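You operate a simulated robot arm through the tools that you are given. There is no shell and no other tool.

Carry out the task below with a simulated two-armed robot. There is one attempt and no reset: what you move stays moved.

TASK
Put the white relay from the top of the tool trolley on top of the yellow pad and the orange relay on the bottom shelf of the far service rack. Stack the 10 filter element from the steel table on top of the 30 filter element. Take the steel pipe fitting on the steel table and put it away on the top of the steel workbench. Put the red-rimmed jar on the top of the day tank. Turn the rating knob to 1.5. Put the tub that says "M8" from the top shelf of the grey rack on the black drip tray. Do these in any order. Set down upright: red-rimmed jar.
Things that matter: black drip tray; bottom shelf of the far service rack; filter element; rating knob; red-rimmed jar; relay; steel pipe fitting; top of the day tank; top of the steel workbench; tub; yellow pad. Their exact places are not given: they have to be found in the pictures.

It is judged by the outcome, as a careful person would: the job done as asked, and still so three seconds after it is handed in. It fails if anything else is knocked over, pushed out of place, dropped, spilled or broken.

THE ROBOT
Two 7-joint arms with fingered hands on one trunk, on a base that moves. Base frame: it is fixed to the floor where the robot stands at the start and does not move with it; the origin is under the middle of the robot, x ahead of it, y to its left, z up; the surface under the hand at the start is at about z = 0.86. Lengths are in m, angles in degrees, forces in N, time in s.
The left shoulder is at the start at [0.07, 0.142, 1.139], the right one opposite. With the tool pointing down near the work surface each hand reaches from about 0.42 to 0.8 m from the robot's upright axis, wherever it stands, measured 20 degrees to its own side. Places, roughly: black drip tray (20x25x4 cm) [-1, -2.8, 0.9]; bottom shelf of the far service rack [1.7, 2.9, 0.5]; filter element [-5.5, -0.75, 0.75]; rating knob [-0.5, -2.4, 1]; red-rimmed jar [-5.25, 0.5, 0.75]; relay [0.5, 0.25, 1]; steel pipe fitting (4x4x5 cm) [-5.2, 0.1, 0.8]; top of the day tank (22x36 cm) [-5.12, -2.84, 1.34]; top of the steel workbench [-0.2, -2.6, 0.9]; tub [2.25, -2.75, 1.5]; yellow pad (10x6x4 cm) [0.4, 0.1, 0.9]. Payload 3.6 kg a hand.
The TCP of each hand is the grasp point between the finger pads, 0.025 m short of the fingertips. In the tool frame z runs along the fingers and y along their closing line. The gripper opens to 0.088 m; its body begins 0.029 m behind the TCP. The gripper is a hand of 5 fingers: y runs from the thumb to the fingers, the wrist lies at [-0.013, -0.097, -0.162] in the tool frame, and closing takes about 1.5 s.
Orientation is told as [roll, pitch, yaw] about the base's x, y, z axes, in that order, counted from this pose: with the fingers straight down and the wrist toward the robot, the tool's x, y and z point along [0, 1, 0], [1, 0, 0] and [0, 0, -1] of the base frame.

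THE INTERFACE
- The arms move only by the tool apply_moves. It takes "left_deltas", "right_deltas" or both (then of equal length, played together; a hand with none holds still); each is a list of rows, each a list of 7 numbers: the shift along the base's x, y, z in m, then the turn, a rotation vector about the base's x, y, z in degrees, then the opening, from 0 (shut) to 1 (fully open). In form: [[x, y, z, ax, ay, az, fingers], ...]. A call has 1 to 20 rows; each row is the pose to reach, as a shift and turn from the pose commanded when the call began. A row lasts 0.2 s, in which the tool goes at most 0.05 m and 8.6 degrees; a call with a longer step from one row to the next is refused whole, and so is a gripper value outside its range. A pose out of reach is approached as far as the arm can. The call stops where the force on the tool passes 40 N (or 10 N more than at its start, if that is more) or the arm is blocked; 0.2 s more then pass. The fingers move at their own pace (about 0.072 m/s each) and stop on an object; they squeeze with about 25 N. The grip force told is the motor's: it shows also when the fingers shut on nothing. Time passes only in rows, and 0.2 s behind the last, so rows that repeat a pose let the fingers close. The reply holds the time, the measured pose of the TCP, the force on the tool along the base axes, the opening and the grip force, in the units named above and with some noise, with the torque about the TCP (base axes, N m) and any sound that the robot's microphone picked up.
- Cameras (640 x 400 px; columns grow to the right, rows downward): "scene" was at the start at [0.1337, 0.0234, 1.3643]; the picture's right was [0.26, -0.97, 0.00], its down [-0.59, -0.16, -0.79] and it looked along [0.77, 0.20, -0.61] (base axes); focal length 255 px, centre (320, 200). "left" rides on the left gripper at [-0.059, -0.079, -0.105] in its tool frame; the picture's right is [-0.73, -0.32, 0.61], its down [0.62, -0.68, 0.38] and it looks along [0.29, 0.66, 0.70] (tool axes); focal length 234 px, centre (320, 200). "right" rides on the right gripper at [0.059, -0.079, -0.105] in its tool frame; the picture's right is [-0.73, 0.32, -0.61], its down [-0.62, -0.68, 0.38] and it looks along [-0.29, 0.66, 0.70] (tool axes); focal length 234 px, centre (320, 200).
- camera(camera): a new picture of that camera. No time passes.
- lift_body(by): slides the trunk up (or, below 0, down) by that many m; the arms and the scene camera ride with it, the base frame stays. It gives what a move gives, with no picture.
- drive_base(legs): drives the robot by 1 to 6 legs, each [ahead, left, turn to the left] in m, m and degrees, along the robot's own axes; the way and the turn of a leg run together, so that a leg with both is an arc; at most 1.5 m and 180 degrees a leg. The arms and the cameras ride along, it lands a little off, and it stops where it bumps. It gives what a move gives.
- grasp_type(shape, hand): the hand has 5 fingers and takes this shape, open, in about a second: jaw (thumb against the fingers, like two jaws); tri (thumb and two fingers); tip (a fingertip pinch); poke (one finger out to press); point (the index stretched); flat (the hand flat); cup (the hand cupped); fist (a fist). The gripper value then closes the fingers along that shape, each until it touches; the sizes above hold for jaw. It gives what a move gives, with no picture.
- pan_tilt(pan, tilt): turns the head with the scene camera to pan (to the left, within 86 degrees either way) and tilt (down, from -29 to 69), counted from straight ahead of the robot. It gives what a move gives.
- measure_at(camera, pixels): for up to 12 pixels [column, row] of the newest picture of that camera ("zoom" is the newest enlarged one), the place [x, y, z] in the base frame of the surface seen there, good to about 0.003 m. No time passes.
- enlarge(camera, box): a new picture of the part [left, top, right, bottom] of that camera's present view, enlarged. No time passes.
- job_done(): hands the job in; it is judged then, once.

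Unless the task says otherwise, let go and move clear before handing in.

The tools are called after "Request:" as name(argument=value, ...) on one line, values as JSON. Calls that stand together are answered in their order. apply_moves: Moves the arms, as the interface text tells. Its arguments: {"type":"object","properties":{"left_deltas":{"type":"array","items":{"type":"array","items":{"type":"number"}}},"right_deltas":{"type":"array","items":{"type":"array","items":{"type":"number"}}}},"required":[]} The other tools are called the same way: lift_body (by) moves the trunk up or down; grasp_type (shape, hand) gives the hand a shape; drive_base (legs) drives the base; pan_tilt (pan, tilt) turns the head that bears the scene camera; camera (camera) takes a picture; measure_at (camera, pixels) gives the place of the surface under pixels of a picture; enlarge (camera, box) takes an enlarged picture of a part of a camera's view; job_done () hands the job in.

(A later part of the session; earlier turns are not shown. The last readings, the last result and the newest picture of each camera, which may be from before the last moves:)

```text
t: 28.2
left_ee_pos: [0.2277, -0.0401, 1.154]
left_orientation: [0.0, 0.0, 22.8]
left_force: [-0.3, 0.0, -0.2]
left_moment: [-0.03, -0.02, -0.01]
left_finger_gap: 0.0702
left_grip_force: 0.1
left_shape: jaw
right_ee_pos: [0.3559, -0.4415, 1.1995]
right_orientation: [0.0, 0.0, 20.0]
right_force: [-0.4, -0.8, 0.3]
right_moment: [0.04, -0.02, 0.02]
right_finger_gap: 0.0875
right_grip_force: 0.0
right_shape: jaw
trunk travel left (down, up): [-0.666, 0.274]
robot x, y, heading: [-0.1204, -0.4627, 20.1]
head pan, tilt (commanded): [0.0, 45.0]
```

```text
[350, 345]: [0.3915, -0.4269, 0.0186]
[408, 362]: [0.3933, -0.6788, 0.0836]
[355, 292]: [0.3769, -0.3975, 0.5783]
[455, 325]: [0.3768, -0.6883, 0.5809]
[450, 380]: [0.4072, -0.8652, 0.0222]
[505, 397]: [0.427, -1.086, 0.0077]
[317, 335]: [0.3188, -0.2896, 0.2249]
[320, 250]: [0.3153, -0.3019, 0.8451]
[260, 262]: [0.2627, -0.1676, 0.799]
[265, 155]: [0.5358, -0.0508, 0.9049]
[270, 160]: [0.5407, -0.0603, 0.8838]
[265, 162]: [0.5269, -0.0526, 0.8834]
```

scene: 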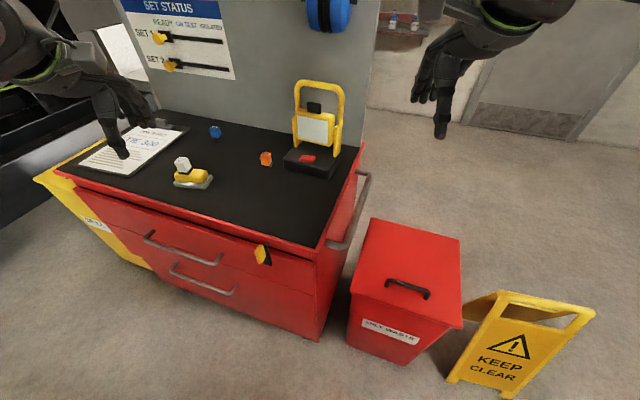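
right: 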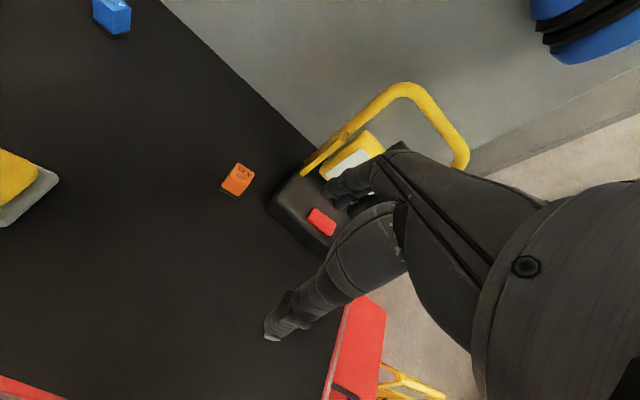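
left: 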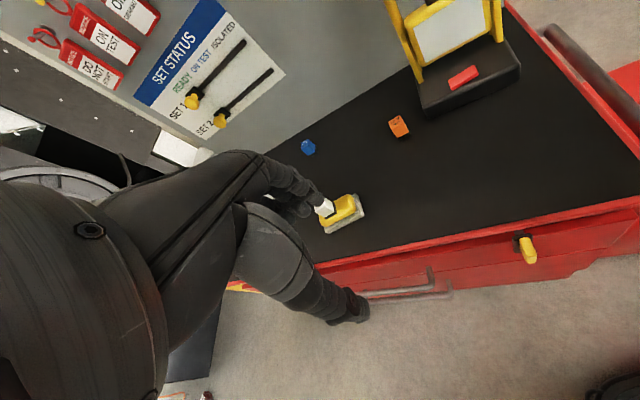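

The bin front is at x ≈ 0.377 and the trolley front at x ≈ 0.315, so there's room to drive forward 0.12 m.

Request:
drive_base(legs=[[0.12, 0, 0]])

Request:
camera(camera="scene")

```text
t: 29.4
left_ee_pos: [0.3399, 0.0015, 1.1556]
left_orientation: [-0.1, -0.1, 22.9]
left_force: [-0.8, -0.2, 1.0]
left_moment: [-0.01, -0.01, 0.01]
left_finger_gap: 0.0698
left_grip_force: 0.1
left_shape: jaw
right_ee_pos: [0.4692, -0.4001, 1.2002]
right_orientation: [0.0, 0.0, 20.0]
right_force: [0.2, 0.5, 0.0]
right_moment: [-0.01, 0.04, -0.01]
right_finger_gap: 0.0875
right_grip_force: 0.1
right_shape: jaw
trunk travel left (down, up): [-0.666, 0.274]
robot x, y, heading: [-0.0075, -0.4211, 20.2]
head pan, tilt (commanded): [0.0, 45.0]
```

```text
taken
```

scene: 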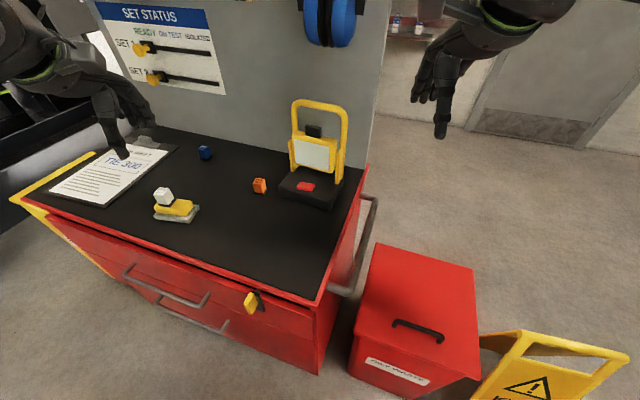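

Now I'll move the left hand above the orange relay, turning it −20° to yaw 3°.

Request:
apply_moves(left_deltas=[[0.028, -0.007, -0.01, 0, 0, -4, 0.8], [0.056, -0.014, -0.02, 0, 0, -8, 0.8], [0.084, -0.021, -0.035, 0, 0, -12, 0.8], [0.112, -0.028, -0.05, 0, 0, -16, 0.8], [0.14, -0.035, -0.07, 0, 0, -20, 0.8], [0.168, -0.042, -0.09, 0, 0, -20, 0.8], [0.197, -0.05, -0.12, 0, 0, -20, 0.8]])

Request:
camera(camera="left")

Request:
enlarge(camera="scene", box=[150, 90, 350, 215])

```text
t: 31.1
left_ee_pos: [0.5397, -0.0471, 1.0333]
left_orientation: [-0.1, 0.1, 3.0]
left_force: [0.3, 0.3, 0.4]
left_moment: [-0.02, 0.0, 0.01]
left_finger_gap: 0.0703
left_grip_force: 0.0
left_shape: jaw
right_ee_pos: [0.4716, -0.3995, 1.1992]
right_orientation: [0.0, 0.1, 20.0]
right_force: [-0.4, 0.4, 0.1]
right_moment: [0.01, 0.02, 0.02]
right_finger_gap: 0.0877
right_grip_force: 0.0
right_shape: jaw
trunk travel left (down, up): [-0.666, 0.274]
robot x, y, heading: [-0.0081, -0.4201, 19.9]
head pan, tilt (commanded): [0.0, 45.0]
```

```text
taken
```

left: 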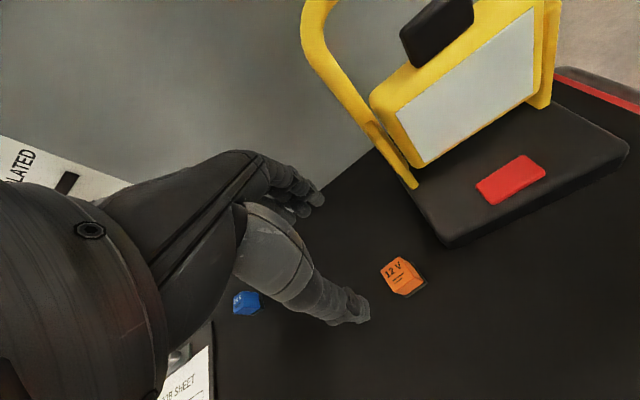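

```text
3.20 times, centred on (250, 152) of scene
```

zoom: 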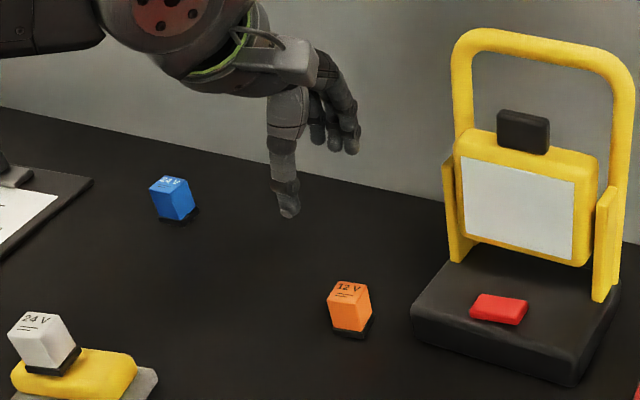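

The pose was reached over the relay at (400,275) in the left view. I'll descend in steps to z ≈ 0.93 and check alignment.

Request:
apply_moves(left_deltas=[[0, 0, -0.03, 0, 0, 0, 0.8], [0, 0, -0.06, 0, 0, 0, 0.8], [0, 0, -0.085, 0, 0, 0, 0.8], [0, 0, -0.1, 0, 0, 0, 0.8]])

Request:
camera(camera="left")

Request:
enlarge(camera="scene", box=[150, 90, 350, 215])

```text
t: 32.0
left_ee_pos: [0.5296, -0.0483, 0.9391]
left_orientation: [0.0, -0.2, 2.9]
left_force: [0.8, -0.1, -0.8]
left_moment: [0.02, -0.04, 0.03]
left_finger_gap: 0.0702
left_grip_force: 0.0
left_shape: jaw
left hand out of reach, approached as far as the arm can: row 4
right_ee_pos: [0.4696, -0.4002, 1.1997]
right_orientation: [0.0, 0.1, 20.0]
right_force: [-0.4, -0.8, 0.5]
right_moment: [0.01, -0.03, -0.03]
right_finger_gap: 0.0878
right_grip_force: 0.0
right_shape: jaw
trunk travel left (down, up): [-0.666, 0.274]
robot x, y, heading: [-0.007, -0.4204, 20.1]
head pan, tilt (commanded): [0.0, 45.0]
```

```text
taken
```

left: 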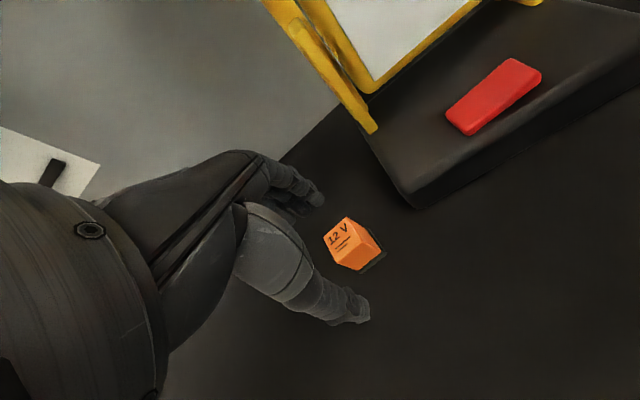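

```text
3.20 times, centred on (250, 152) of scene
```

zoom: 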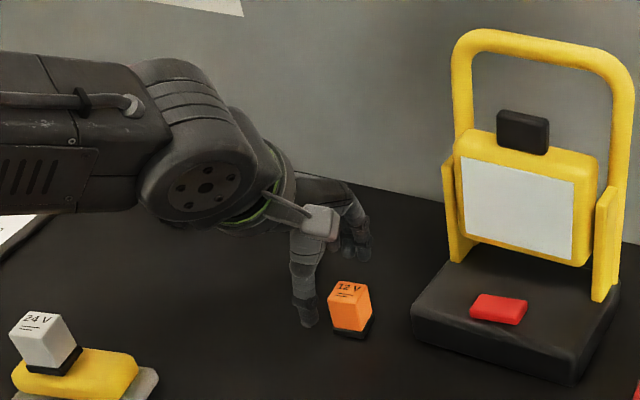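

The arm ran out of reach at z ≈ 0.939, with x 8 mm short. I'll raise 1.2 cm where the pose is reachable, then use the trunk to go down.

Request:
apply_moves(left_deltas=[[0, 0, 0.01, 0, 0, 0, 0.8], [0, 0, 0.014, 0, 0, 0, 0.8], [0, 0, 0.014, 0, 0, 0, 0.8]])

```text
t: 32.9
left_ee_pos: [0.5294, -0.0467, 0.9523]
left_orientation: [-0.2, 0.0, 2.9]
left_force: [0.4, -0.2, -0.1]
left_moment: [0.0, 0.02, -0.01]
left_finger_gap: 0.0702
left_grip_force: 0.1
left_shape: jaw
right_ee_pos: [0.4706, -0.4012, 1.2]
right_orientation: [0.0, -0.1, 20.0]
right_force: [0.2, 1.2, 0.1]
right_moment: [0.03, 0.0, -0.02]
right_finger_gap: 0.0878
right_grip_force: 0.0
right_shape: jaw
trunk travel left (down, up): [-0.666, 0.274]
robot x, y, heading: [-0.0061, -0.42, 20.1]
head pan, tilt (commanded): [0.0, 45.0]
```

The commanded pose now follows the reached one, at x 0.529. I'll shift x by +0.008 and y by −0.001 at this height.

Request:
apply_moves(left_deltas=[[0.004, -0.001, 0.002, 0, 0, 0, 0.8], [0.008, -0.001, 0.004, 0, 0, 0, 0.8]])

Request:
camera(camera="left")

```text
t: 33.5
left_ee_pos: [0.5371, -0.0483, 0.9566]
left_orientation: [0.0, -0.1, 2.9]
left_force: [0.6, -0.5, 0.5]
left_moment: [0.04, 0.01, 0.01]
left_finger_gap: 0.0703
left_grip_force: 0.1
left_shape: jaw
right_ee_pos: [0.47, -0.3996, 1.1991]
right_orientation: [-0.1, 0.0, 19.9]
right_force: [0.4, 0.6, -0.4]
right_moment: [-0.01, 0.01, 0.0]
right_finger_gap: 0.0876
right_grip_force: 0.1
right_shape: jaw
trunk travel left (down, up): [-0.666, 0.274]
robot x, y, heading: [-0.0081, -0.4194, 20.0]
head pan, tilt (commanded): [0.0, 45.0]
```

```text
taken
```

left: 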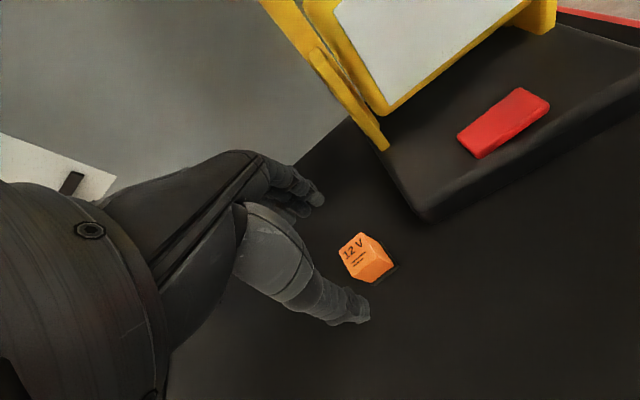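

The hand is aligned at (0.537,-0.048). I'll lower with the trunk in two stages, checking clearance to the stand base.

Request:
lift_body(by=-0.045)

Request:
camera(camera="left")

Request:
enlarge(camera="scene", box=[150, 70, 350, 195])

```text
t: 34.3
left_ee_pos: [0.537, -0.0486, 0.9122]
left_orientation: [-0.1, -0.1, 2.9]
left_force: [0.6, -0.6, 0.7]
left_moment: [-0.01, 0.02, 0.01]
left_finger_gap: 0.07
left_grip_force: 0.1
left_shape: jaw
right_ee_pos: [0.4696, -0.3999, 1.1534]
right_orientation: [0.0, -0.1, 20.0]
right_force: [0.4, 0.4, -0.6]
right_moment: [-0.03, 0.01, 0.04]
right_finger_gap: 0.0877
right_grip_force: 0.1
right_shape: jaw
trunk travel left (down, up): [-0.62, 0.319]
robot x, y, heading: [-0.0065, -0.4178, 20.0]
head pan, tilt (commanded): [0.0, 45.0]
```

```text
taken
```

left: 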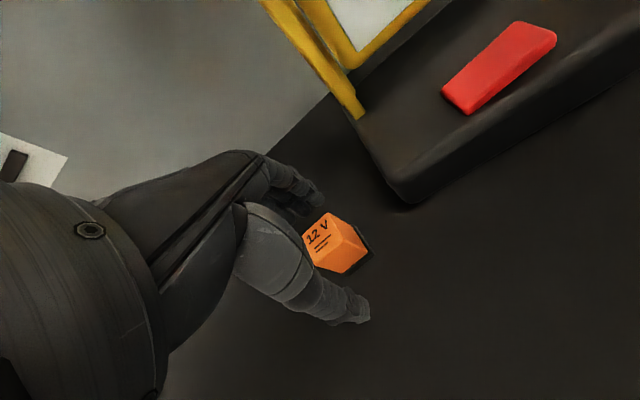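

```text
3.20 times, centred on (250, 132) of scene
```

zoom: 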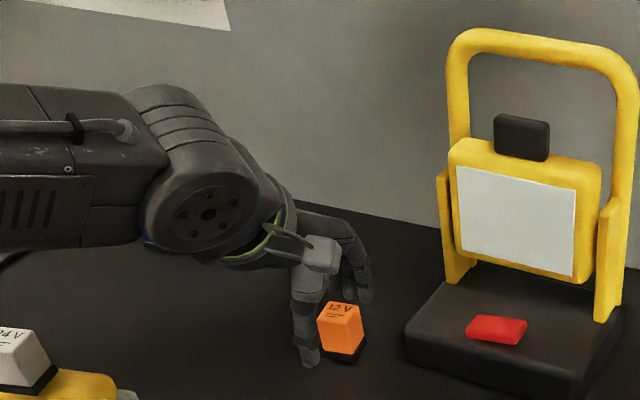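

There's clearance to the stand. Before lowering further I'll check the forearm's height over the white relay and clipboard.

Request:
camera(camera="scene")

Request:
measure_at(camera="scene", pixels=[[150, 145], [190, 146], [170, 120], [120, 120], [120, 150], [90, 150], [60, 150], [160, 173], [100, 100], [170, 150]])

```text
taken
```

scene: 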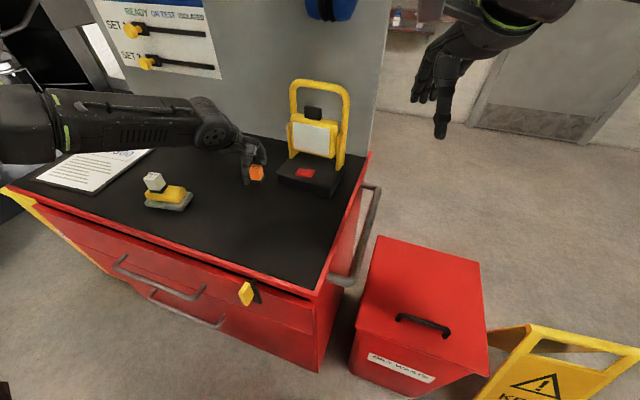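

```text
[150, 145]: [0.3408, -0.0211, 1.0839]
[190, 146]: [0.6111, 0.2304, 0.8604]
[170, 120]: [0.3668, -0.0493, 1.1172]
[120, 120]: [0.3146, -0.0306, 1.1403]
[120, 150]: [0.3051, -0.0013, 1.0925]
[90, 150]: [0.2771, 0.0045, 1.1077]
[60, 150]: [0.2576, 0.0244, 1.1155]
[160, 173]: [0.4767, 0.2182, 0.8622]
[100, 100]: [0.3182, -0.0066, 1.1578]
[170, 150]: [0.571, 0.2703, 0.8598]
```

The forearm underside is above z ≈ 1.07, well clear. I'll lower the last 2.2 cm with the trunk and close on the relay.

Request:
lift_body(by=-0.022)

Request:
apply_moves(left_deltas=[[0, 0, 0, 0, 0, 0, 0.6], [0, 0, 0, 0, 0, 0, 0.4], [0, 0, 0, 0, 0, 0, 0.2], [0, 0, 0, 0, 0, 0, 0], [0, 0, 0, 0, 0, 0, 0], [0, 0, 0, 0, 0, 0, 0], [0, 0, 0, 0, 0, 0, 0], [0, 0, 0, 0, 0, 0, 0]])

Request:
camera(camera="left")

```text
t: 35.0
left_ee_pos: [0.5368, -0.0474, 0.8898]
left_orientation: [-0.1, -0.1, 2.9]
left_force: [-0.2, -0.8, -0.8]
left_moment: [0.01, 0.0, -0.02]
left_finger_gap: 0.0703
left_grip_force: 0.1
left_shape: jaw
right_ee_pos: [0.4703, -0.4004, 1.1329]
right_orientation: [0.0, 0.1, 20.1]
right_force: [-0.2, 0.2, 0.3]
right_moment: [0.01, -0.01, -0.01]
right_finger_gap: 0.0877
right_grip_force: 0.0
right_shape: jaw
trunk travel left (down, up): [-0.598, 0.341]
robot x, y, heading: [-0.0107, -0.4197, 19.9]
head pan, tilt (commanded): [0.0, 45.0]
```

```text
t: 36.8
left_ee_pos: [0.5366, -0.0481, 0.8892]
left_orientation: [-0.1, 0.0, 2.8]
left_force: [-0.5, 0.5, 0.5]
left_moment: [0.01, 0.0, 0.05]
left_finger_gap: 0.0227
left_grip_force: 25.0
left_shape: jaw
right_ee_pos: [0.4696, -0.4, 1.1325]
right_orientation: [0.0, 0.0, 20.0]
right_force: [-0.3, -0.6, -0.1]
right_moment: [-0.05, -0.01, 0.01]
right_finger_gap: 0.0878
right_grip_force: 0.1
right_shape: jaw
trunk travel left (down, up): [-0.598, 0.341]
robot x, y, heading: [-0.0052, -0.4208, 20.0]
head pan, tilt (commanded): [0.0, 45.0]
```

```text
taken
```

left: 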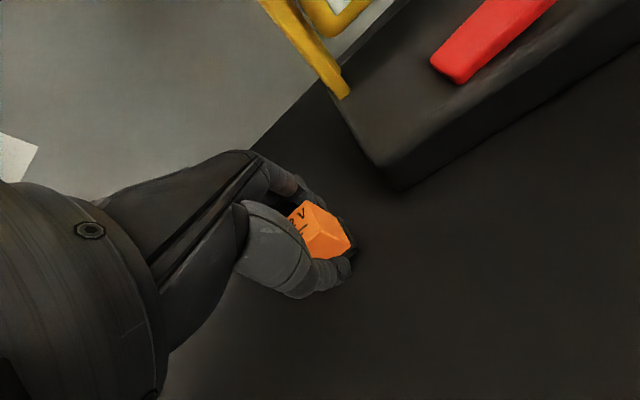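

The orange relay is gripped with a 0.0227 m gap. I'll lift with the trunk, then retract the hand toward the robot.

Request:
lift_body(by=0.13)

Request:
apply_moves(left_deltas=[[-0.03, -0.01, 0.02, 0, 0, 0, 0], [-0.06, -0.02, 0.04, 0, 0, 0, 0], [-0.09, -0.02, 0.06, 0, 0, 0, 0], [-0.12, -0.02, 0.08, 0, 0, 0, 0], [-0.15, -0.02, 0.1, 0, 0, 0, 0], [-0.18, -0.02, 0.12, 0, 0, 0, 0]])

Request:
camera(camera="scene")

```text
t: 38.4
left_ee_pos: [0.5366, -0.0481, 1.0201]
left_orientation: [-0.1, 0.0, 2.8]
left_force: [-1.1, -0.3, -0.5]
left_moment: [-0.03, 0.0, 0.01]
left_finger_gap: 0.0227
left_grip_force: 25.4
left_shape: jaw
right_ee_pos: [0.4705, -0.4005, 1.262]
right_orientation: [0.0, 0.0, 19.9]
right_force: [0.3, 0.1, 0.2]
right_moment: [-0.01, -0.01, 0.02]
right_finger_gap: 0.0879
right_grip_force: 0.1
right_shape: jaw
trunk travel left (down, up): [-0.728, 0.211]
robot x, y, heading: [-0.0079, -0.4203, 20.0]
head pan, tilt (commanded): [0.0, 45.0]
```

```text
t: 39.8
left_ee_pos: [0.3539, -0.0675, 1.1391]
left_orientation: [-0.1, -0.1, 2.9]
left_force: [-0.4, -0.2, -0.1]
left_moment: [-0.02, -0.02, 0.01]
left_finger_gap: 0.0229
left_grip_force: 25.3
left_shape: jaw
right_ee_pos: [0.4666, -0.3997, 1.2636]
right_orientation: [-0.1, -0.1, 20.0]
right_force: [0.2, -0.9, 0.2]
right_moment: [-0.02, -0.02, 0.01]
right_finger_gap: 0.0874
right_grip_force: 0.0
right_shape: jaw
trunk travel left (down, up): [-0.728, 0.211]
robot x, y, heading: [-0.0077, -0.4201, 20.2]
head pan, tilt (commanded): [0.0, 45.0]
```

```text
taken
```

scene: 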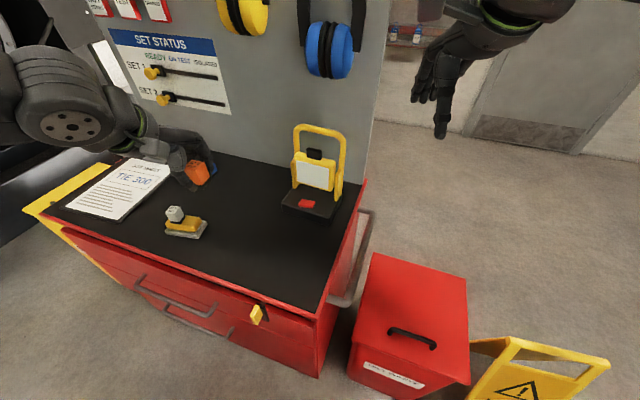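

The trolley is undisturbed. I'll back away about 0.35 m, then turn left in place to look toward the far service rack.

Request:
drive_base(legs=[[-0.35, 0, 0], [0, 0, 60]])

Request:
pan_tilt(pan=0, tilt=20)

Request:
camera(camera="scene")

Request:
pan_tilt(pan=80, tilt=20)

Request:
camera(camera="scene")

```text
t: 44.7
left_ee_pos: [-0.4552, -0.0467, 1.1397]
left_orientation: [-0.1, -0.1, 62.4]
left_force: [-0.7, 0.0, 0.0]
left_moment: [0.03, -0.01, 0.0]
left_finger_gap: 0.0222
left_grip_force: 24.7
left_shape: jaw
right_ee_pos: [-0.1101, -0.1174, 1.2626]
right_orientation: [-0.1, -0.1, 79.6]
right_force: [0.4, 0.4, 0.9]
right_moment: [0.01, 0.01, 0.02]
right_finger_gap: 0.0879
right_grip_force: 0.1
right_shape: jaw
trunk travel left (down, up): [-0.728, 0.211]
robot x, y, heading: [-0.3373, -0.538, 79.7]
head pan, tilt (commanded): [0.0, 45.0]
```

```text
t: 45.6
left_ee_pos: [-0.4556, -0.0474, 1.1397]
left_orientation: [-0.1, -0.1, 62.4]
left_force: [-1.0, 0.2, -0.5]
left_moment: [-0.03, 0.0, 0.0]
left_finger_gap: 0.0228
left_grip_force: 25.1
left_shape: jaw
right_ee_pos: [-0.1115, -0.1171, 1.2629]
right_orientation: [0.0, 0.0, 79.6]
right_force: [-0.5, 0.7, 0.3]
right_moment: [0.01, 0.01, 0.02]
right_finger_gap: 0.0879
right_grip_force: 0.2
right_shape: jaw
trunk travel left (down, up): [-0.728, 0.211]
robot x, y, heading: [-0.3337, -0.5416, 79.6]
head pan, tilt (commanded): [0.0, 20.0]
```

```text
taken
```

scene: 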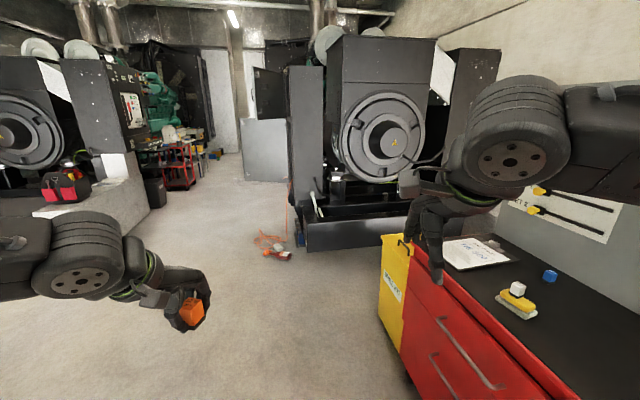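

```text
t: 47.1
left_ee_pos: [-0.4554, -0.0464, 1.1386]
left_orientation: [-0.1, -0.2, 62.6]
left_force: [-0.2, -0.3, -1.0]
left_moment: [0.0, 0.02, -0.02]
left_finger_gap: 0.0227
left_grip_force: 25.1
left_shape: jaw
right_ee_pos: [-0.112, -0.1173, 1.2633]
right_orientation: [0.0, 0.0, 79.6]
right_force: [0.7, -0.4, 0.4]
right_moment: [0.0, 0.0, -0.01]
right_finger_gap: 0.0874
right_grip_force: 0.0
right_shape: jaw
trunk travel left (down, up): [-0.728, 0.211]
robot x, y, heading: [-0.3367, -0.5393, 79.6]
head pan, tilt (commanded): [80.0, 20.0]
```

```text
taken
```

scene: 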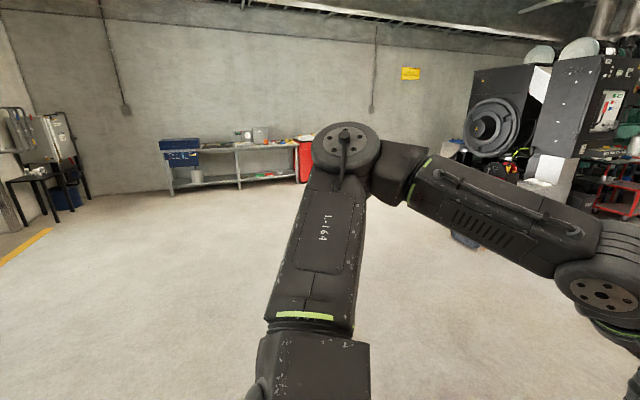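

The scene from here shows gensets and shelves ahead. I'll look straight ahead again and measure landmarks to build a map and find the far service rack near (1.7,2.9).

Request:
pan_tilt(pan=0, tilt=15)

Request:
camera(camera="scene")

Request:
measure_at(camera="scene", pixels=[[305, 262], [425, 252], [300, 180], [360, 100], [425, 130], [470, 110], [265, 150], [180, 180], [150, 180], [110, 150], [275, 245], [220, 180]])

Request:
enlarge(camera="scene", box=[100, 60, 340, 260])

```text
t: 48.6
left_ee_pos: [-0.4564, -0.0481, 1.14]
left_orientation: [-0.1, -0.1, 62.5]
left_force: [0.1, 0.6, -0.4]
left_moment: [0.0, 0.03, -0.02]
left_finger_gap: 0.0225
left_grip_force: 25.0
left_shape: jaw
right_ee_pos: [-0.1106, -0.118, 1.2636]
right_orientation: [0.0, 0.0, 79.6]
right_force: [-0.4, 0.1, -0.4]
right_moment: [0.01, 0.0, 0.0]
right_finger_gap: 0.0878
right_grip_force: 0.1
right_shape: jaw
trunk travel left (down, up): [-0.728, 0.211]
robot x, y, heading: [-0.3394, -0.5373, 79.6]
head pan, tilt (commanded): [0.0, 15.0]
```

```text
taken
```

scene: 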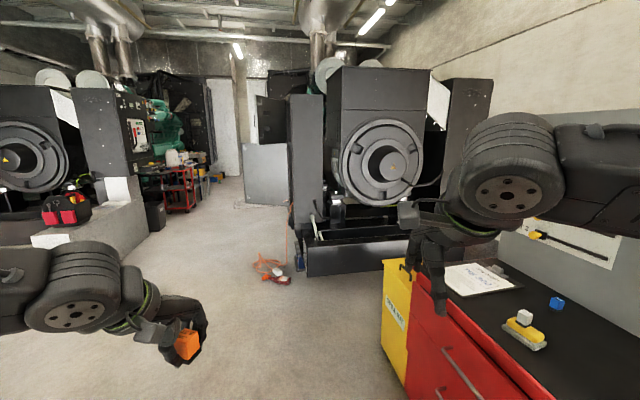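

```text
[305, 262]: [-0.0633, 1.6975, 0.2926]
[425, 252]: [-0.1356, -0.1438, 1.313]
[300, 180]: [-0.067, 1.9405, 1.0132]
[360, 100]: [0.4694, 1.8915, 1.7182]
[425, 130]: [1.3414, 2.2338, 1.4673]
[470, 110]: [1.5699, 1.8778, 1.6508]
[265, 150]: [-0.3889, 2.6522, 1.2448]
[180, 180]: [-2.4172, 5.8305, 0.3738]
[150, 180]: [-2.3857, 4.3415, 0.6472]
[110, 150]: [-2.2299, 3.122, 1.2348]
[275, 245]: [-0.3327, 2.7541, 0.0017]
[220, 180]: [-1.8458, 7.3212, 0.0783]
```

```text
2.00 times, centred on (220, 160) of scene
```

zoom: 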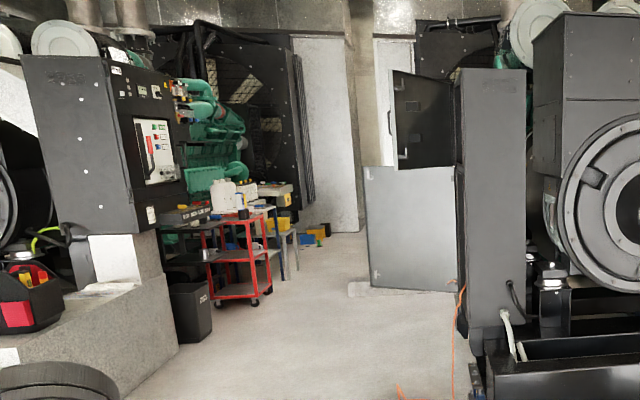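

The big genset spans x −0.07…1.6 from y ≈ 1.7 onward, so the rack near (1.7,2.9) is likely around its right side. I'll drive up alongside the trolley to look through the gap between trolley and genset.

Request:
measure_at(camera="scene", pixels=[[270, 272], [385, 262], [408, 275], [410, 380], [445, 270], [520, 50], [600, 100], [480, 85], [440, 100]])

Request:
drive_base(legs=[[0, 0, 10], [1.3, 0, 0]])

Request:
pan_tilt(pan=-70, tilt=15)

Request:
camera(camera="scene")

```text
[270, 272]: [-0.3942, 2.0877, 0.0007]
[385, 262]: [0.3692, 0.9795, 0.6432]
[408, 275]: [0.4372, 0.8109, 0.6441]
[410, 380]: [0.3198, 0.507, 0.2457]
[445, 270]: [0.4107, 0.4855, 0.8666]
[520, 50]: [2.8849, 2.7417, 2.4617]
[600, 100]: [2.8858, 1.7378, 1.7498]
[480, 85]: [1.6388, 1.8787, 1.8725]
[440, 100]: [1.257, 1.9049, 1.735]
```

```text
t: 55.9
left_ee_pos: [-0.5319, 1.2245, 1.139]
left_orientation: [-0.1, -0.1, 72.6]
left_force: [0.3, 0.3, -0.6]
left_moment: [0.02, 0.0, 0.01]
left_finger_gap: 0.0227
left_grip_force: 24.6
left_shape: jaw
right_ee_pos: [-0.1807, 1.2146, 1.262]
right_orientation: [-0.1, 0.0, 89.8]
right_force: [0.3, -0.5, 0.0]
right_moment: [-0.02, 0.01, 0.0]
right_finger_gap: 0.0877
right_grip_force: 0.1
right_shape: jaw
trunk travel left (down, up): [-0.728, 0.211]
robot x, y, heading: [-0.3286, 0.7588, 89.9]
head pan, tilt (commanded): [0.0, 15.0]
```

```text
t: 57.3
left_ee_pos: [-0.5326, 1.2256, 1.1396]
left_orientation: [0.0, -0.1, 72.6]
left_force: [-0.5, 0.0, -0.1]
left_moment: [-0.01, -0.01, -0.02]
left_finger_gap: 0.0228
left_grip_force: 24.6
left_shape: jaw
right_ee_pos: [-0.1804, 1.216, 1.2627]
right_orientation: [0.0, 0.0, 89.7]
right_force: [-0.5, 0.6, 0.2]
right_moment: [0.02, -0.03, -0.02]
right_finger_gap: 0.088
right_grip_force: 0.2
right_shape: jaw
trunk travel left (down, up): [-0.728, 0.211]
robot x, y, heading: [-0.3297, 0.7619, 89.6]
head pan, tilt (commanded): [-70.0, 15.0]
```

```text
taken
```

scene: 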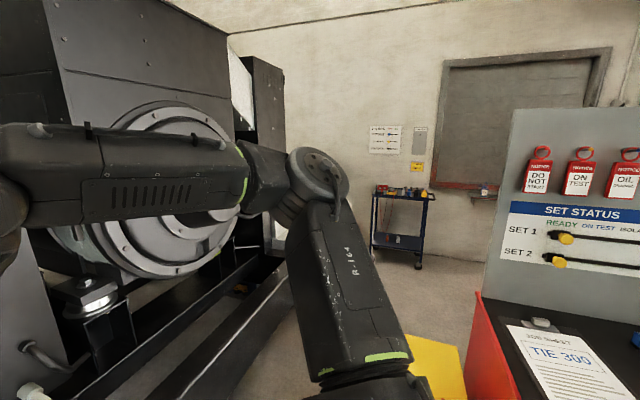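

There's a dark wheeled cart at (400,220), and open floor toward the right wall. I'll measure it and the gap.

Request:
measure_at(camera="scene", pixels=[[400, 193], [400, 240], [372, 190], [432, 196], [376, 255], [418, 268], [284, 150], [270, 250], [430, 340], [460, 350], [490, 300], [350, 150]])

Request:
enlarge(camera="scene", box=[340, 160, 500, 290])

```text
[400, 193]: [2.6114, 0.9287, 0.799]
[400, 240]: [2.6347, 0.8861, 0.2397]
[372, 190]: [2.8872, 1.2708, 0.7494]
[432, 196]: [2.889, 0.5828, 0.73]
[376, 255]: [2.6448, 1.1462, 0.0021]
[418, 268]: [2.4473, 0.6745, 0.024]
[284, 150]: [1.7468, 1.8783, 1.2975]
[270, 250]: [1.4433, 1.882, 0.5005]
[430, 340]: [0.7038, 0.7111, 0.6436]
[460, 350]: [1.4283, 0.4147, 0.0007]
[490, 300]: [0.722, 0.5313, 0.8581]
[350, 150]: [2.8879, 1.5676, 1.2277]
```

```text
3.08 times, centred on (420, 225) of scene
```

zoom: 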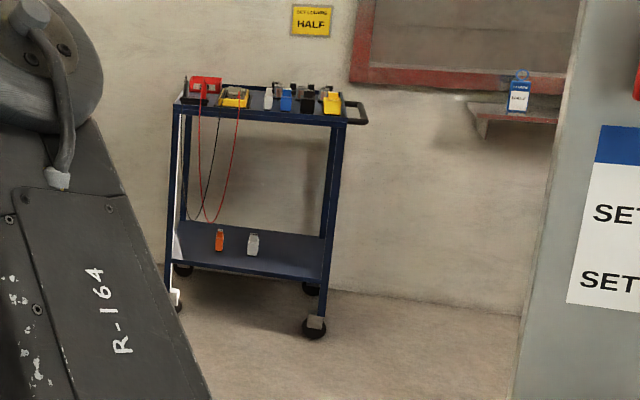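

The cart holds other tools, and the rack at (1.7,2.9) must open onto the aisle between genset (x ≈ 1.75) and wall (x ≈ 2.89). I'll go around the trolley's south side, first backing to y ≈ −1.0 and looking.

Request:
drive_base(legs=[[-1.3, 0, 0], [-0.5, 0, 0], [0, 0, -90]])

Request:
pan_tilt(pan=-30, tilt=30)

Request:
camera(camera="scene")

```text
t: 70.1
left_ee_pos: [0.1283, -0.8291, 1.1389]
left_orientation: [0.0, -0.1, -17.2]
left_force: [0.0, 0.0, 0.8]
left_moment: [0.02, -0.01, -0.04]
left_finger_gap: 0.0227
left_grip_force: 24.2
left_shape: jaw
right_ee_pos: [0.1195, -1.1807, 1.2638]
right_orientation: [0.0, 0.0, -0.2]
right_force: [0.8, -0.3, 0.2]
right_moment: [0.0, 0.0, -0.03]
right_finger_gap: 0.0875
right_grip_force: 0.1
right_shape: jaw
trunk travel left (down, up): [-0.728, 0.211]
robot x, y, heading: [-0.3308, -1.0346, -0.2]
head pan, tilt (commanded): [-70.0, 15.0]
```

```text
t: 71.2
left_ee_pos: [0.1279, -0.8289, 1.1401]
left_orientation: [-0.1, -0.1, -17.2]
left_force: [-0.1, -0.2, -0.9]
left_moment: [0.0, -0.03, -0.01]
left_finger_gap: 0.0226
left_grip_force: 25.8
left_shape: jaw
right_ee_pos: [0.1187, -1.1803, 1.2627]
right_orientation: [0.0, 0.1, -0.2]
right_force: [-0.1, 0.4, 0.9]
right_moment: [0.0, -0.02, 0.04]
right_finger_gap: 0.0875
right_grip_force: 0.1
right_shape: jaw
trunk travel left (down, up): [-0.728, 0.211]
robot x, y, heading: [-0.3357, -1.0375, -0.2]
head pan, tilt (commanded): [-30.0, 30.0]
```

```text
taken
```

scene: 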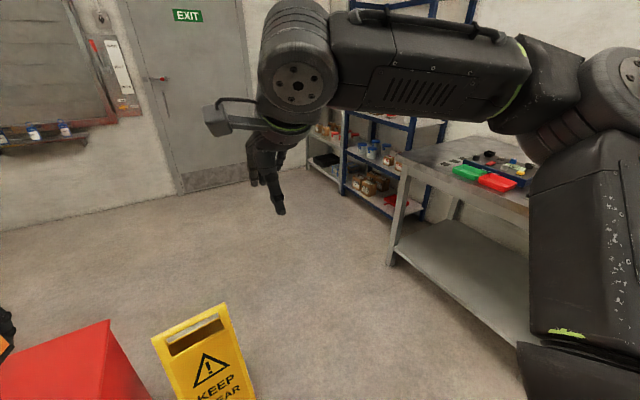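

Request:
measure_at(camera="scene", pixels=[[225, 310], [245, 380], [155, 345], [388, 262], [406, 170], [344, 195], [395, 215], [475, 280], [520, 200], [50, 200], [300, 165], [500, 160]])

```text
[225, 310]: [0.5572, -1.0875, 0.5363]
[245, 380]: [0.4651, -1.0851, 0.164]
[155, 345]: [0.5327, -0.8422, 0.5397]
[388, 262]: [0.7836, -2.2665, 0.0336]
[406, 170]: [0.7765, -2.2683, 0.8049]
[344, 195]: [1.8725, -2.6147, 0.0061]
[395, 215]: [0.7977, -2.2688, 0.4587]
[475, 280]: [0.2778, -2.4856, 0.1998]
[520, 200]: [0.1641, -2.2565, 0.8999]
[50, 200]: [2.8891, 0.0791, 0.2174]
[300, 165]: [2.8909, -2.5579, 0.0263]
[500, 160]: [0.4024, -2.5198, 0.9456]
```

The sign ends at y ≈ −1.09 and the bench front is at y ≈ −2.26. I'll pass between them at y ≈ −1.6 to x ≈ 1.6, then turn to face +y.

Request:
drive_base(legs=[[0, -0.57, 0], [1.4, 0, 0], [0.5, 0, 0], [0, 0, 90]])

Request:
pan_tilt(pan=0, tilt=20)

Request:
camera(camera="scene")

```text
t: 87.4
left_ee_pos: [1.3735, -1.156, 1.1388]
left_orientation: [-0.1, -0.1, 71.7]
left_force: [-0.2, -0.1, -0.7]
left_moment: [-0.02, 0.03, 0.02]
left_finger_gap: 0.0227
left_grip_force: 24.5
left_shape: jaw
right_ee_pos: [1.7257, -1.1705, 1.2629]
right_orientation: [0.0, 0.0, 88.8]
right_force: [-0.5, 0.6, 0.5]
right_moment: [0.01, -0.04, 0.02]
right_finger_gap: 0.0878
right_grip_force: 0.0
right_shape: jaw
trunk travel left (down, up): [-0.728, 0.211]
robot x, y, heading: [1.5717, -1.6215, 89.0]
head pan, tilt (commanded): [-30.0, 30.0]
```

```text
t: 88.4
left_ee_pos: [1.3737, -1.1561, 1.1403]
left_orientation: [-0.1, -0.1, 71.6]
left_force: [1.0, 0.6, -0.8]
left_moment: [-0.02, 0.0, 0.02]
left_finger_gap: 0.0227
left_grip_force: 25.6
left_shape: jaw
right_ee_pos: [1.7256, -1.1695, 1.2634]
right_orientation: [0.0, 0.0, 88.9]
right_force: [-0.9, -0.3, -0.2]
right_moment: [0.01, 0.01, -0.02]
right_finger_gap: 0.0877
right_grip_force: 0.0
right_shape: jaw
trunk travel left (down, up): [-0.728, 0.211]
robot x, y, heading: [1.5668, -1.6236, 88.8]
head pan, tilt (commanded): [0.0, 20.0]
```

```text
taken
```

scene: 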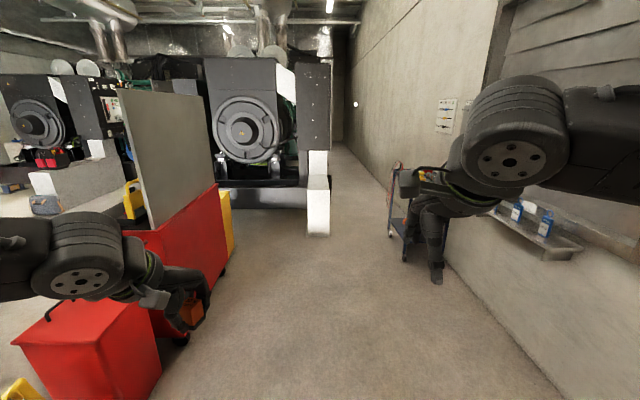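

The way ahead is open, with the aisle running beyond the cart along the right wall. I'll drive up to y ≈ 0.6 and look.

Request:
drive_base(legs=[[1.3, 0, 1], [0.9, -0.1, 0]])

Request:
pan_tilt(pan=-10, tilt=20)

Request:
camera(camera="scene")

```text
t: 99.3
left_ee_pos: [1.4915, 1.0514, 1.1391]
left_orientation: [-0.1, -0.1, 72.3]
left_force: [0.3, -0.6, -0.4]
left_moment: [0.01, 0.01, -0.01]
left_finger_gap: 0.0225
left_grip_force: 24.9
left_shape: jaw
right_ee_pos: [1.8425, 1.0398, 1.2637]
right_orientation: [0.0, 0.0, 89.4]
right_force: [-0.2, 0.3, -0.8]
right_moment: [0.05, -0.02, 0.0]
right_finger_gap: 0.0878
right_grip_force: 0.0
right_shape: jaw
trunk travel left (down, up): [-0.728, 0.211]
robot x, y, heading: [1.6902, 0.5852, 89.2]
head pan, tilt (commanded): [0.0, 20.0]
```

```text
t: 100.0
left_ee_pos: [1.4917, 1.0517, 1.1394]
left_orientation: [-0.2, 0.0, 72.4]
left_force: [0.1, 0.3, -0.4]
left_moment: [-0.03, -0.02, -0.02]
left_finger_gap: 0.0223
left_grip_force: 24.5
left_shape: jaw
right_ee_pos: [1.8418, 1.0404, 1.2628]
right_orientation: [0.0, 0.1, 89.4]
right_force: [-0.5, 0.7, 0.3]
right_moment: [-0.03, 0.01, -0.01]
right_finger_gap: 0.0879
right_grip_force: 0.1
right_shape: jaw
trunk travel left (down, up): [-0.728, 0.211]
robot x, y, heading: [1.6969, 0.5863, 89.4]
head pan, tilt (commanded): [-10.0, 20.0]
```

```text
taken
```

scene: 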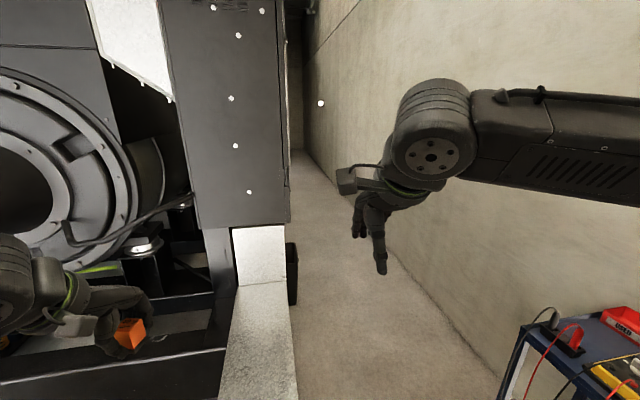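

I see a pale plinth at (265,330) and the aisle to its right. I'll measure the aisle's limits.

Request:
measure_at(camera="scene", pixels=[[292, 390], [288, 285], [292, 260], [292, 300], [285, 230], [288, 180], [340, 220], [400, 300], [300, 160], [310, 60], [260, 250], [225, 300]])

Request:
enlarge(camera="scene", box=[220, 100, 380, 300])

```text
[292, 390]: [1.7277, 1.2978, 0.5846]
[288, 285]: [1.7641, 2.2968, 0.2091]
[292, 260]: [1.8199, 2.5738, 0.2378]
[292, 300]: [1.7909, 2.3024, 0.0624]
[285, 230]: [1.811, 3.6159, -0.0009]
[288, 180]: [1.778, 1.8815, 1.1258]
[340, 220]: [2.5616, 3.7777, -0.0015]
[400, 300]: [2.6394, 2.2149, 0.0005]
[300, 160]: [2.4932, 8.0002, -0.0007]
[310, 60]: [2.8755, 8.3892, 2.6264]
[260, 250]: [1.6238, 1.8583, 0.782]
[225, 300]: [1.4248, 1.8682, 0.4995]
```

```text
2.00 times, centred on (300, 200) of scene
```

zoom: 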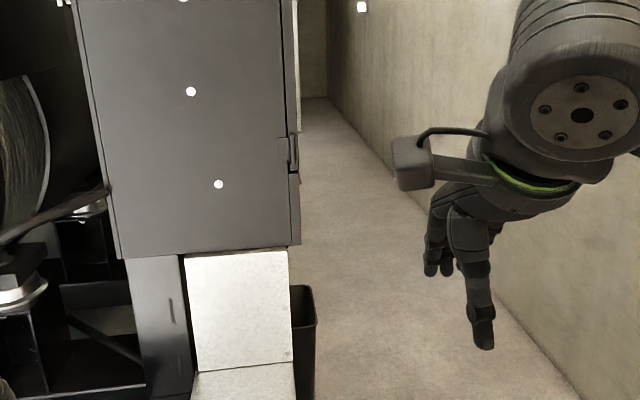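

Beyond the dark bin at (1.8,2.45), the rack should open onto the aisle. I'll tilt down to see the gap between the plinth and the cart.

Request:
pan_tilt(pan=-15, tilt=50)

Request:
camera(camera="scene")

```text
t: 101.0
left_ee_pos: [1.4909, 1.0519, 1.139]
left_orientation: [-0.1, -0.1, 72.3]
left_force: [-0.3, 0.4, -0.3]
left_moment: [-0.02, 0.02, 0.0]
left_finger_gap: 0.0224
left_grip_force: 24.6
left_shape: jaw
right_ee_pos: [1.8436, 1.0409, 1.2639]
right_orientation: [0.0, 0.0, 89.4]
right_force: [-0.2, 0.8, 0.1]
right_moment: [0.01, 0.0, 0.01]
right_finger_gap: 0.0874
right_grip_force: 0.1
right_shape: jaw
trunk travel left (down, up): [-0.728, 0.211]
robot x, y, heading: [1.6934, 0.5923, 89.2]
head pan, tilt (commanded): [-15.0, 50.0]
```

```text
taken
```

scene: 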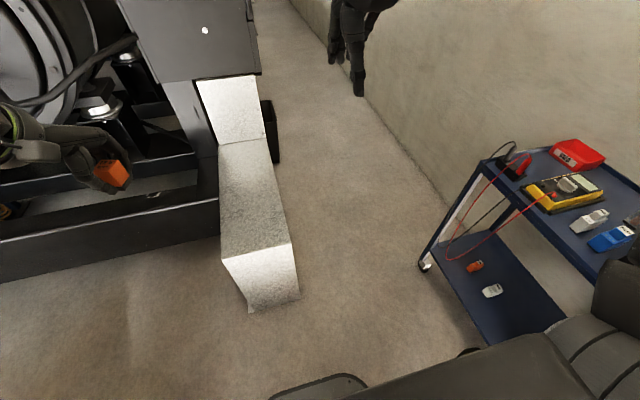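

Request:
measure_at(camera="scene", pixels=[[299, 294], [250, 310], [289, 243], [225, 255], [268, 150], [425, 268], [420, 262], [478, 165], [480, 345], [550, 225], [350, 290], [340, 385]])

```text
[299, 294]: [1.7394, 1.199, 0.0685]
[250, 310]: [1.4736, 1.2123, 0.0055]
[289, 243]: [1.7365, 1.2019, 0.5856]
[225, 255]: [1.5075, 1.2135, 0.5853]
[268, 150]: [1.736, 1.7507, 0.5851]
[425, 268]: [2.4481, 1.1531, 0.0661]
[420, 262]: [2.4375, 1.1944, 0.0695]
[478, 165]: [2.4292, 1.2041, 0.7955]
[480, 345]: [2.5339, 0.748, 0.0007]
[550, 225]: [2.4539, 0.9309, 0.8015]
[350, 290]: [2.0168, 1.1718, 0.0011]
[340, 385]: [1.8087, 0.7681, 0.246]
```

The plinth corner is (1.74,1.2) and the cart corner (2.43,1.2), leaving a 0.69 m gap. The safest approach is to face the genset (heading 180°) with hands over the low plinth and crab sideways, so I'll turn here and shift back to x ≈ 2.08.

Request:
drive_base(legs=[[0, 0, 90.6], [-0.39, 0, 0]])

Request:
pan_tilt(pan=-75, tilt=40)

Request:
camera(camera="scene")

```text
t: 107.3
left_ee_pos: [1.6179, 0.3796, 1.1396]
left_orientation: [-0.1, 0.0, 163.3]
left_force: [0.3, -0.2, -0.2]
left_moment: [0.03, -0.02, 0.03]
left_finger_gap: 0.0224
left_grip_force: 24.9
left_shape: jaw
right_ee_pos: [1.624, 0.7303, 1.262]
right_orientation: [0.0, 0.1, -179.6]
right_force: [0.7, -0.2, 0.3]
right_moment: [0.0, -0.01, 0.02]
right_finger_gap: 0.0875
right_grip_force: 0.1
right_shape: jaw
trunk travel left (down, up): [-0.728, 0.211]
robot x, y, heading: [2.0837, 0.5889, -179.6]
head pan, tilt (commanded): [-15.0, 50.0]
```

```text
t: 108.6
left_ee_pos: [1.6208, 0.3785, 1.1399]
left_orientation: [-0.1, -0.1, 163.3]
left_force: [-0.1, 0.2, 0.2]
left_moment: [0.01, 0.03, 0.04]
left_finger_gap: 0.0222
left_grip_force: 25.2
left_shape: jaw
right_ee_pos: [1.6247, 0.7305, 1.2619]
right_orientation: [0.0, 0.1, -179.5]
right_force: [0.5, -0.2, 0.7]
right_moment: [0.04, -0.01, 0.0]
right_finger_gap: 0.0878
right_grip_force: 0.1
right_shape: jaw
trunk travel left (down, up): [-0.728, 0.211]
robot x, y, heading: [2.08, 0.5889, -179.5]
head pan, tilt (commanded): [-75.0, 40.0]
```

```text
taken
```

scene: 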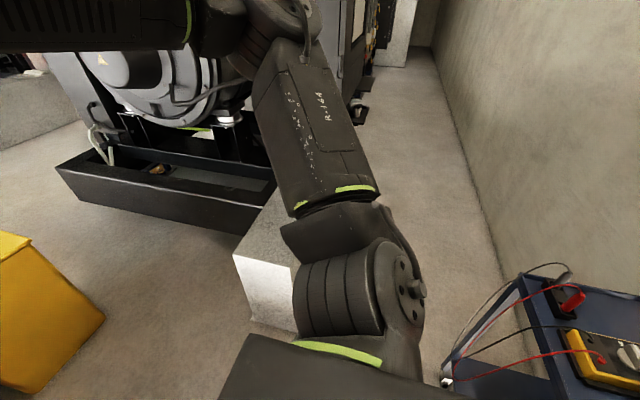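

Request:
measure_at(camera="scene", pixels=[[300, 15], [270, 30], [320, 100], [340, 200], [380, 290], [445, 382], [470, 340], [350, 110], [340, 40], [360, 60]])

```text
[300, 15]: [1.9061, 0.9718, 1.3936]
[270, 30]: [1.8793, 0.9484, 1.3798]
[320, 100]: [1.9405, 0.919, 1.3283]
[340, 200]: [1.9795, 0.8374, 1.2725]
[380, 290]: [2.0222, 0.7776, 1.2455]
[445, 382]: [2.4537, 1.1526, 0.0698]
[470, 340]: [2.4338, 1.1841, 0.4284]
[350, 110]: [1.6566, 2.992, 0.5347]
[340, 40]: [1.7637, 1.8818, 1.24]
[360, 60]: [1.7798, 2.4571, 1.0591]
```

The right elbow extends about 0.44 m sideways at z 1.39, as assumed. A point at (350,110) reads (1.66,2.99,0.53), which is likely the rack's bottom shelf. I'll crab right through the gap.

Request:
drive_base(legs=[[0, -0.76, 0]])

Request:
camera(camera="scene")

```text
t: 112.7
left_ee_pos: [1.6139, 1.1389, 1.1397]
left_orientation: [0.0, -0.1, 163.5]
left_force: [-0.5, 0.4, -0.1]
left_moment: [0.01, 0.0, 0.02]
left_finger_gap: 0.0222
left_grip_force: 25.1
left_shape: jaw
right_ee_pos: [1.6192, 1.4899, 1.2631]
right_orientation: [0.0, 0.1, -179.5]
right_force: [0.4, 0.8, 0.2]
right_moment: [0.01, 0.01, 0.02]
right_finger_gap: 0.0879
right_grip_force: 0.1
right_shape: jaw
trunk travel left (down, up): [-0.728, 0.211]
robot x, y, heading: [2.0702, 1.3479, -179.5]
head pan, tilt (commanded): [-75.0, 40.0]
```

```text
taken
```

scene: 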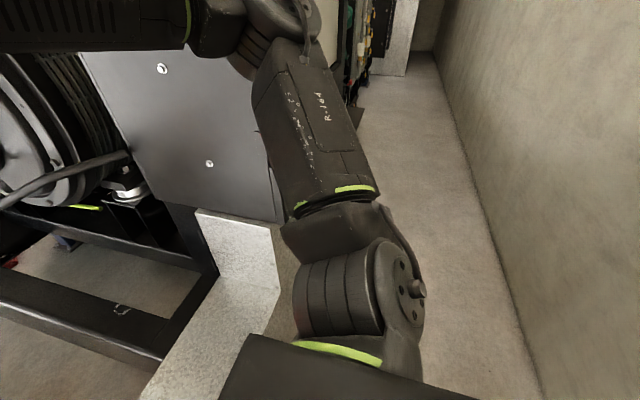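

The robot is at (2.07,1.348). Next I'll move diagonally back-right to x ≈ 2.41, y ≈ 1.62, then look again.

Request:
drive_base(legs=[[-0.34, -0.27, 0]])

Request:
camera(camera="scene")

Request:
measure_at(camera="scene", pixels=[[350, 20], [360, 90], [385, 30], [300, 15], [520, 300], [350, 60], [340, 80], [400, 60]])

```text
t: 115.3
left_ee_pos: [1.9458, 1.4147, 1.1395]
left_orientation: [-0.2, 0.0, 163.4]
left_force: [-0.4, -0.3, -0.9]
left_moment: [-0.01, 0.01, 0.02]
left_finger_gap: 0.0223
left_grip_force: 24.9
left_shape: jaw
right_ee_pos: [1.9499, 1.768, 1.2639]
right_orientation: [-0.1, 0.2, -179.4]
right_force: [-0.1, -1.1, 0.1]
right_moment: [-0.03, 0.0, 0.02]
right_finger_gap: 0.0877
right_grip_force: 0.1
right_shape: jaw
trunk travel left (down, up): [-0.728, 0.211]
robot x, y, heading: [2.408, 1.6293, -179.2]
head pan, tilt (commanded): [-75.0, 40.0]
```

```text
taken
```

scene: 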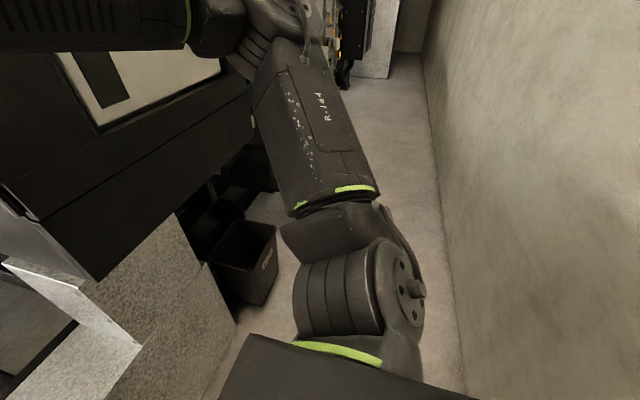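

```text
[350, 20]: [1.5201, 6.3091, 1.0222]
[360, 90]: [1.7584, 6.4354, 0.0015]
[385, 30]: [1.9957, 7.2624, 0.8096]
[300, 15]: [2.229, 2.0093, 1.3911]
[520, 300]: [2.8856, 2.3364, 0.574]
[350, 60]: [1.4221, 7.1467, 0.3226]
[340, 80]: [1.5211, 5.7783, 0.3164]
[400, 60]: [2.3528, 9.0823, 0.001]
```

I'm in the aisle. I'll continue crabbing right to y ≈ 2.3 and look ahead toward the rack.

Request:
drive_base(legs=[[0, -0.65, 0]])

Request:
pan_tilt(pan=-35, tilt=35)

Request:
camera(camera="scene")

```text
t: 119.0
left_ee_pos: [1.9398, 2.0624, 1.1391]
left_orientation: [0.0, -0.1, 163.5]
left_force: [0.0, 0.5, -0.5]
left_moment: [0.01, -0.01, 0.02]
left_finger_gap: 0.0224
left_grip_force: 24.8
left_shape: jaw
right_ee_pos: [1.9436, 2.4139, 1.2627]
right_orientation: [-0.1, 0.0, -179.4]
right_force: [-0.2, 0.0, -0.2]
right_moment: [0.0, -0.02, -0.01]
right_finger_gap: 0.0875
right_grip_force: 0.0
right_shape: jaw
trunk travel left (down, up): [-0.728, 0.211]
robot x, y, heading: [2.4001, 2.2758, -179.6]
head pan, tilt (commanded): [-75.0, 40.0]
```

```text
t: 120.0
left_ee_pos: [1.9404, 2.0621, 1.1406]
left_orientation: [-0.1, 0.1, 163.6]
left_force: [0.4, 1.1, -0.9]
left_moment: [-0.01, -0.02, 0.01]
left_finger_gap: 0.0225
left_grip_force: 24.3
left_shape: jaw
right_ee_pos: [1.9431, 2.4138, 1.2632]
right_orientation: [0.0, 0.0, -179.3]
right_force: [-0.1, 0.0, -0.5]
right_moment: [-0.02, -0.03, -0.02]
right_finger_gap: 0.0877
right_grip_force: 0.0
right_shape: jaw
trunk travel left (down, up): [-0.728, 0.211]
robot x, y, heading: [2.4015, 2.2763, -179.3]
head pan, tilt (commanded): [-35.0, 35.0]
```

```text
taken
```

scene: 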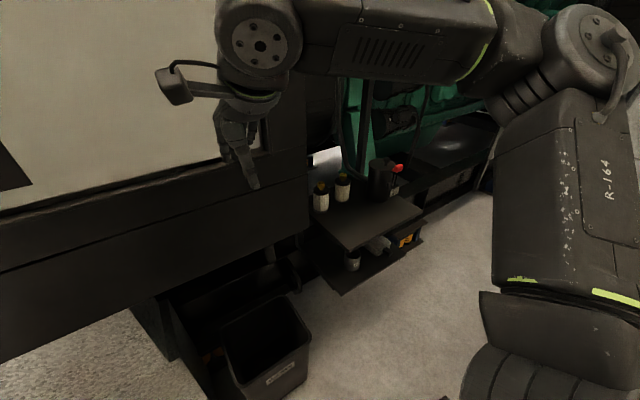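

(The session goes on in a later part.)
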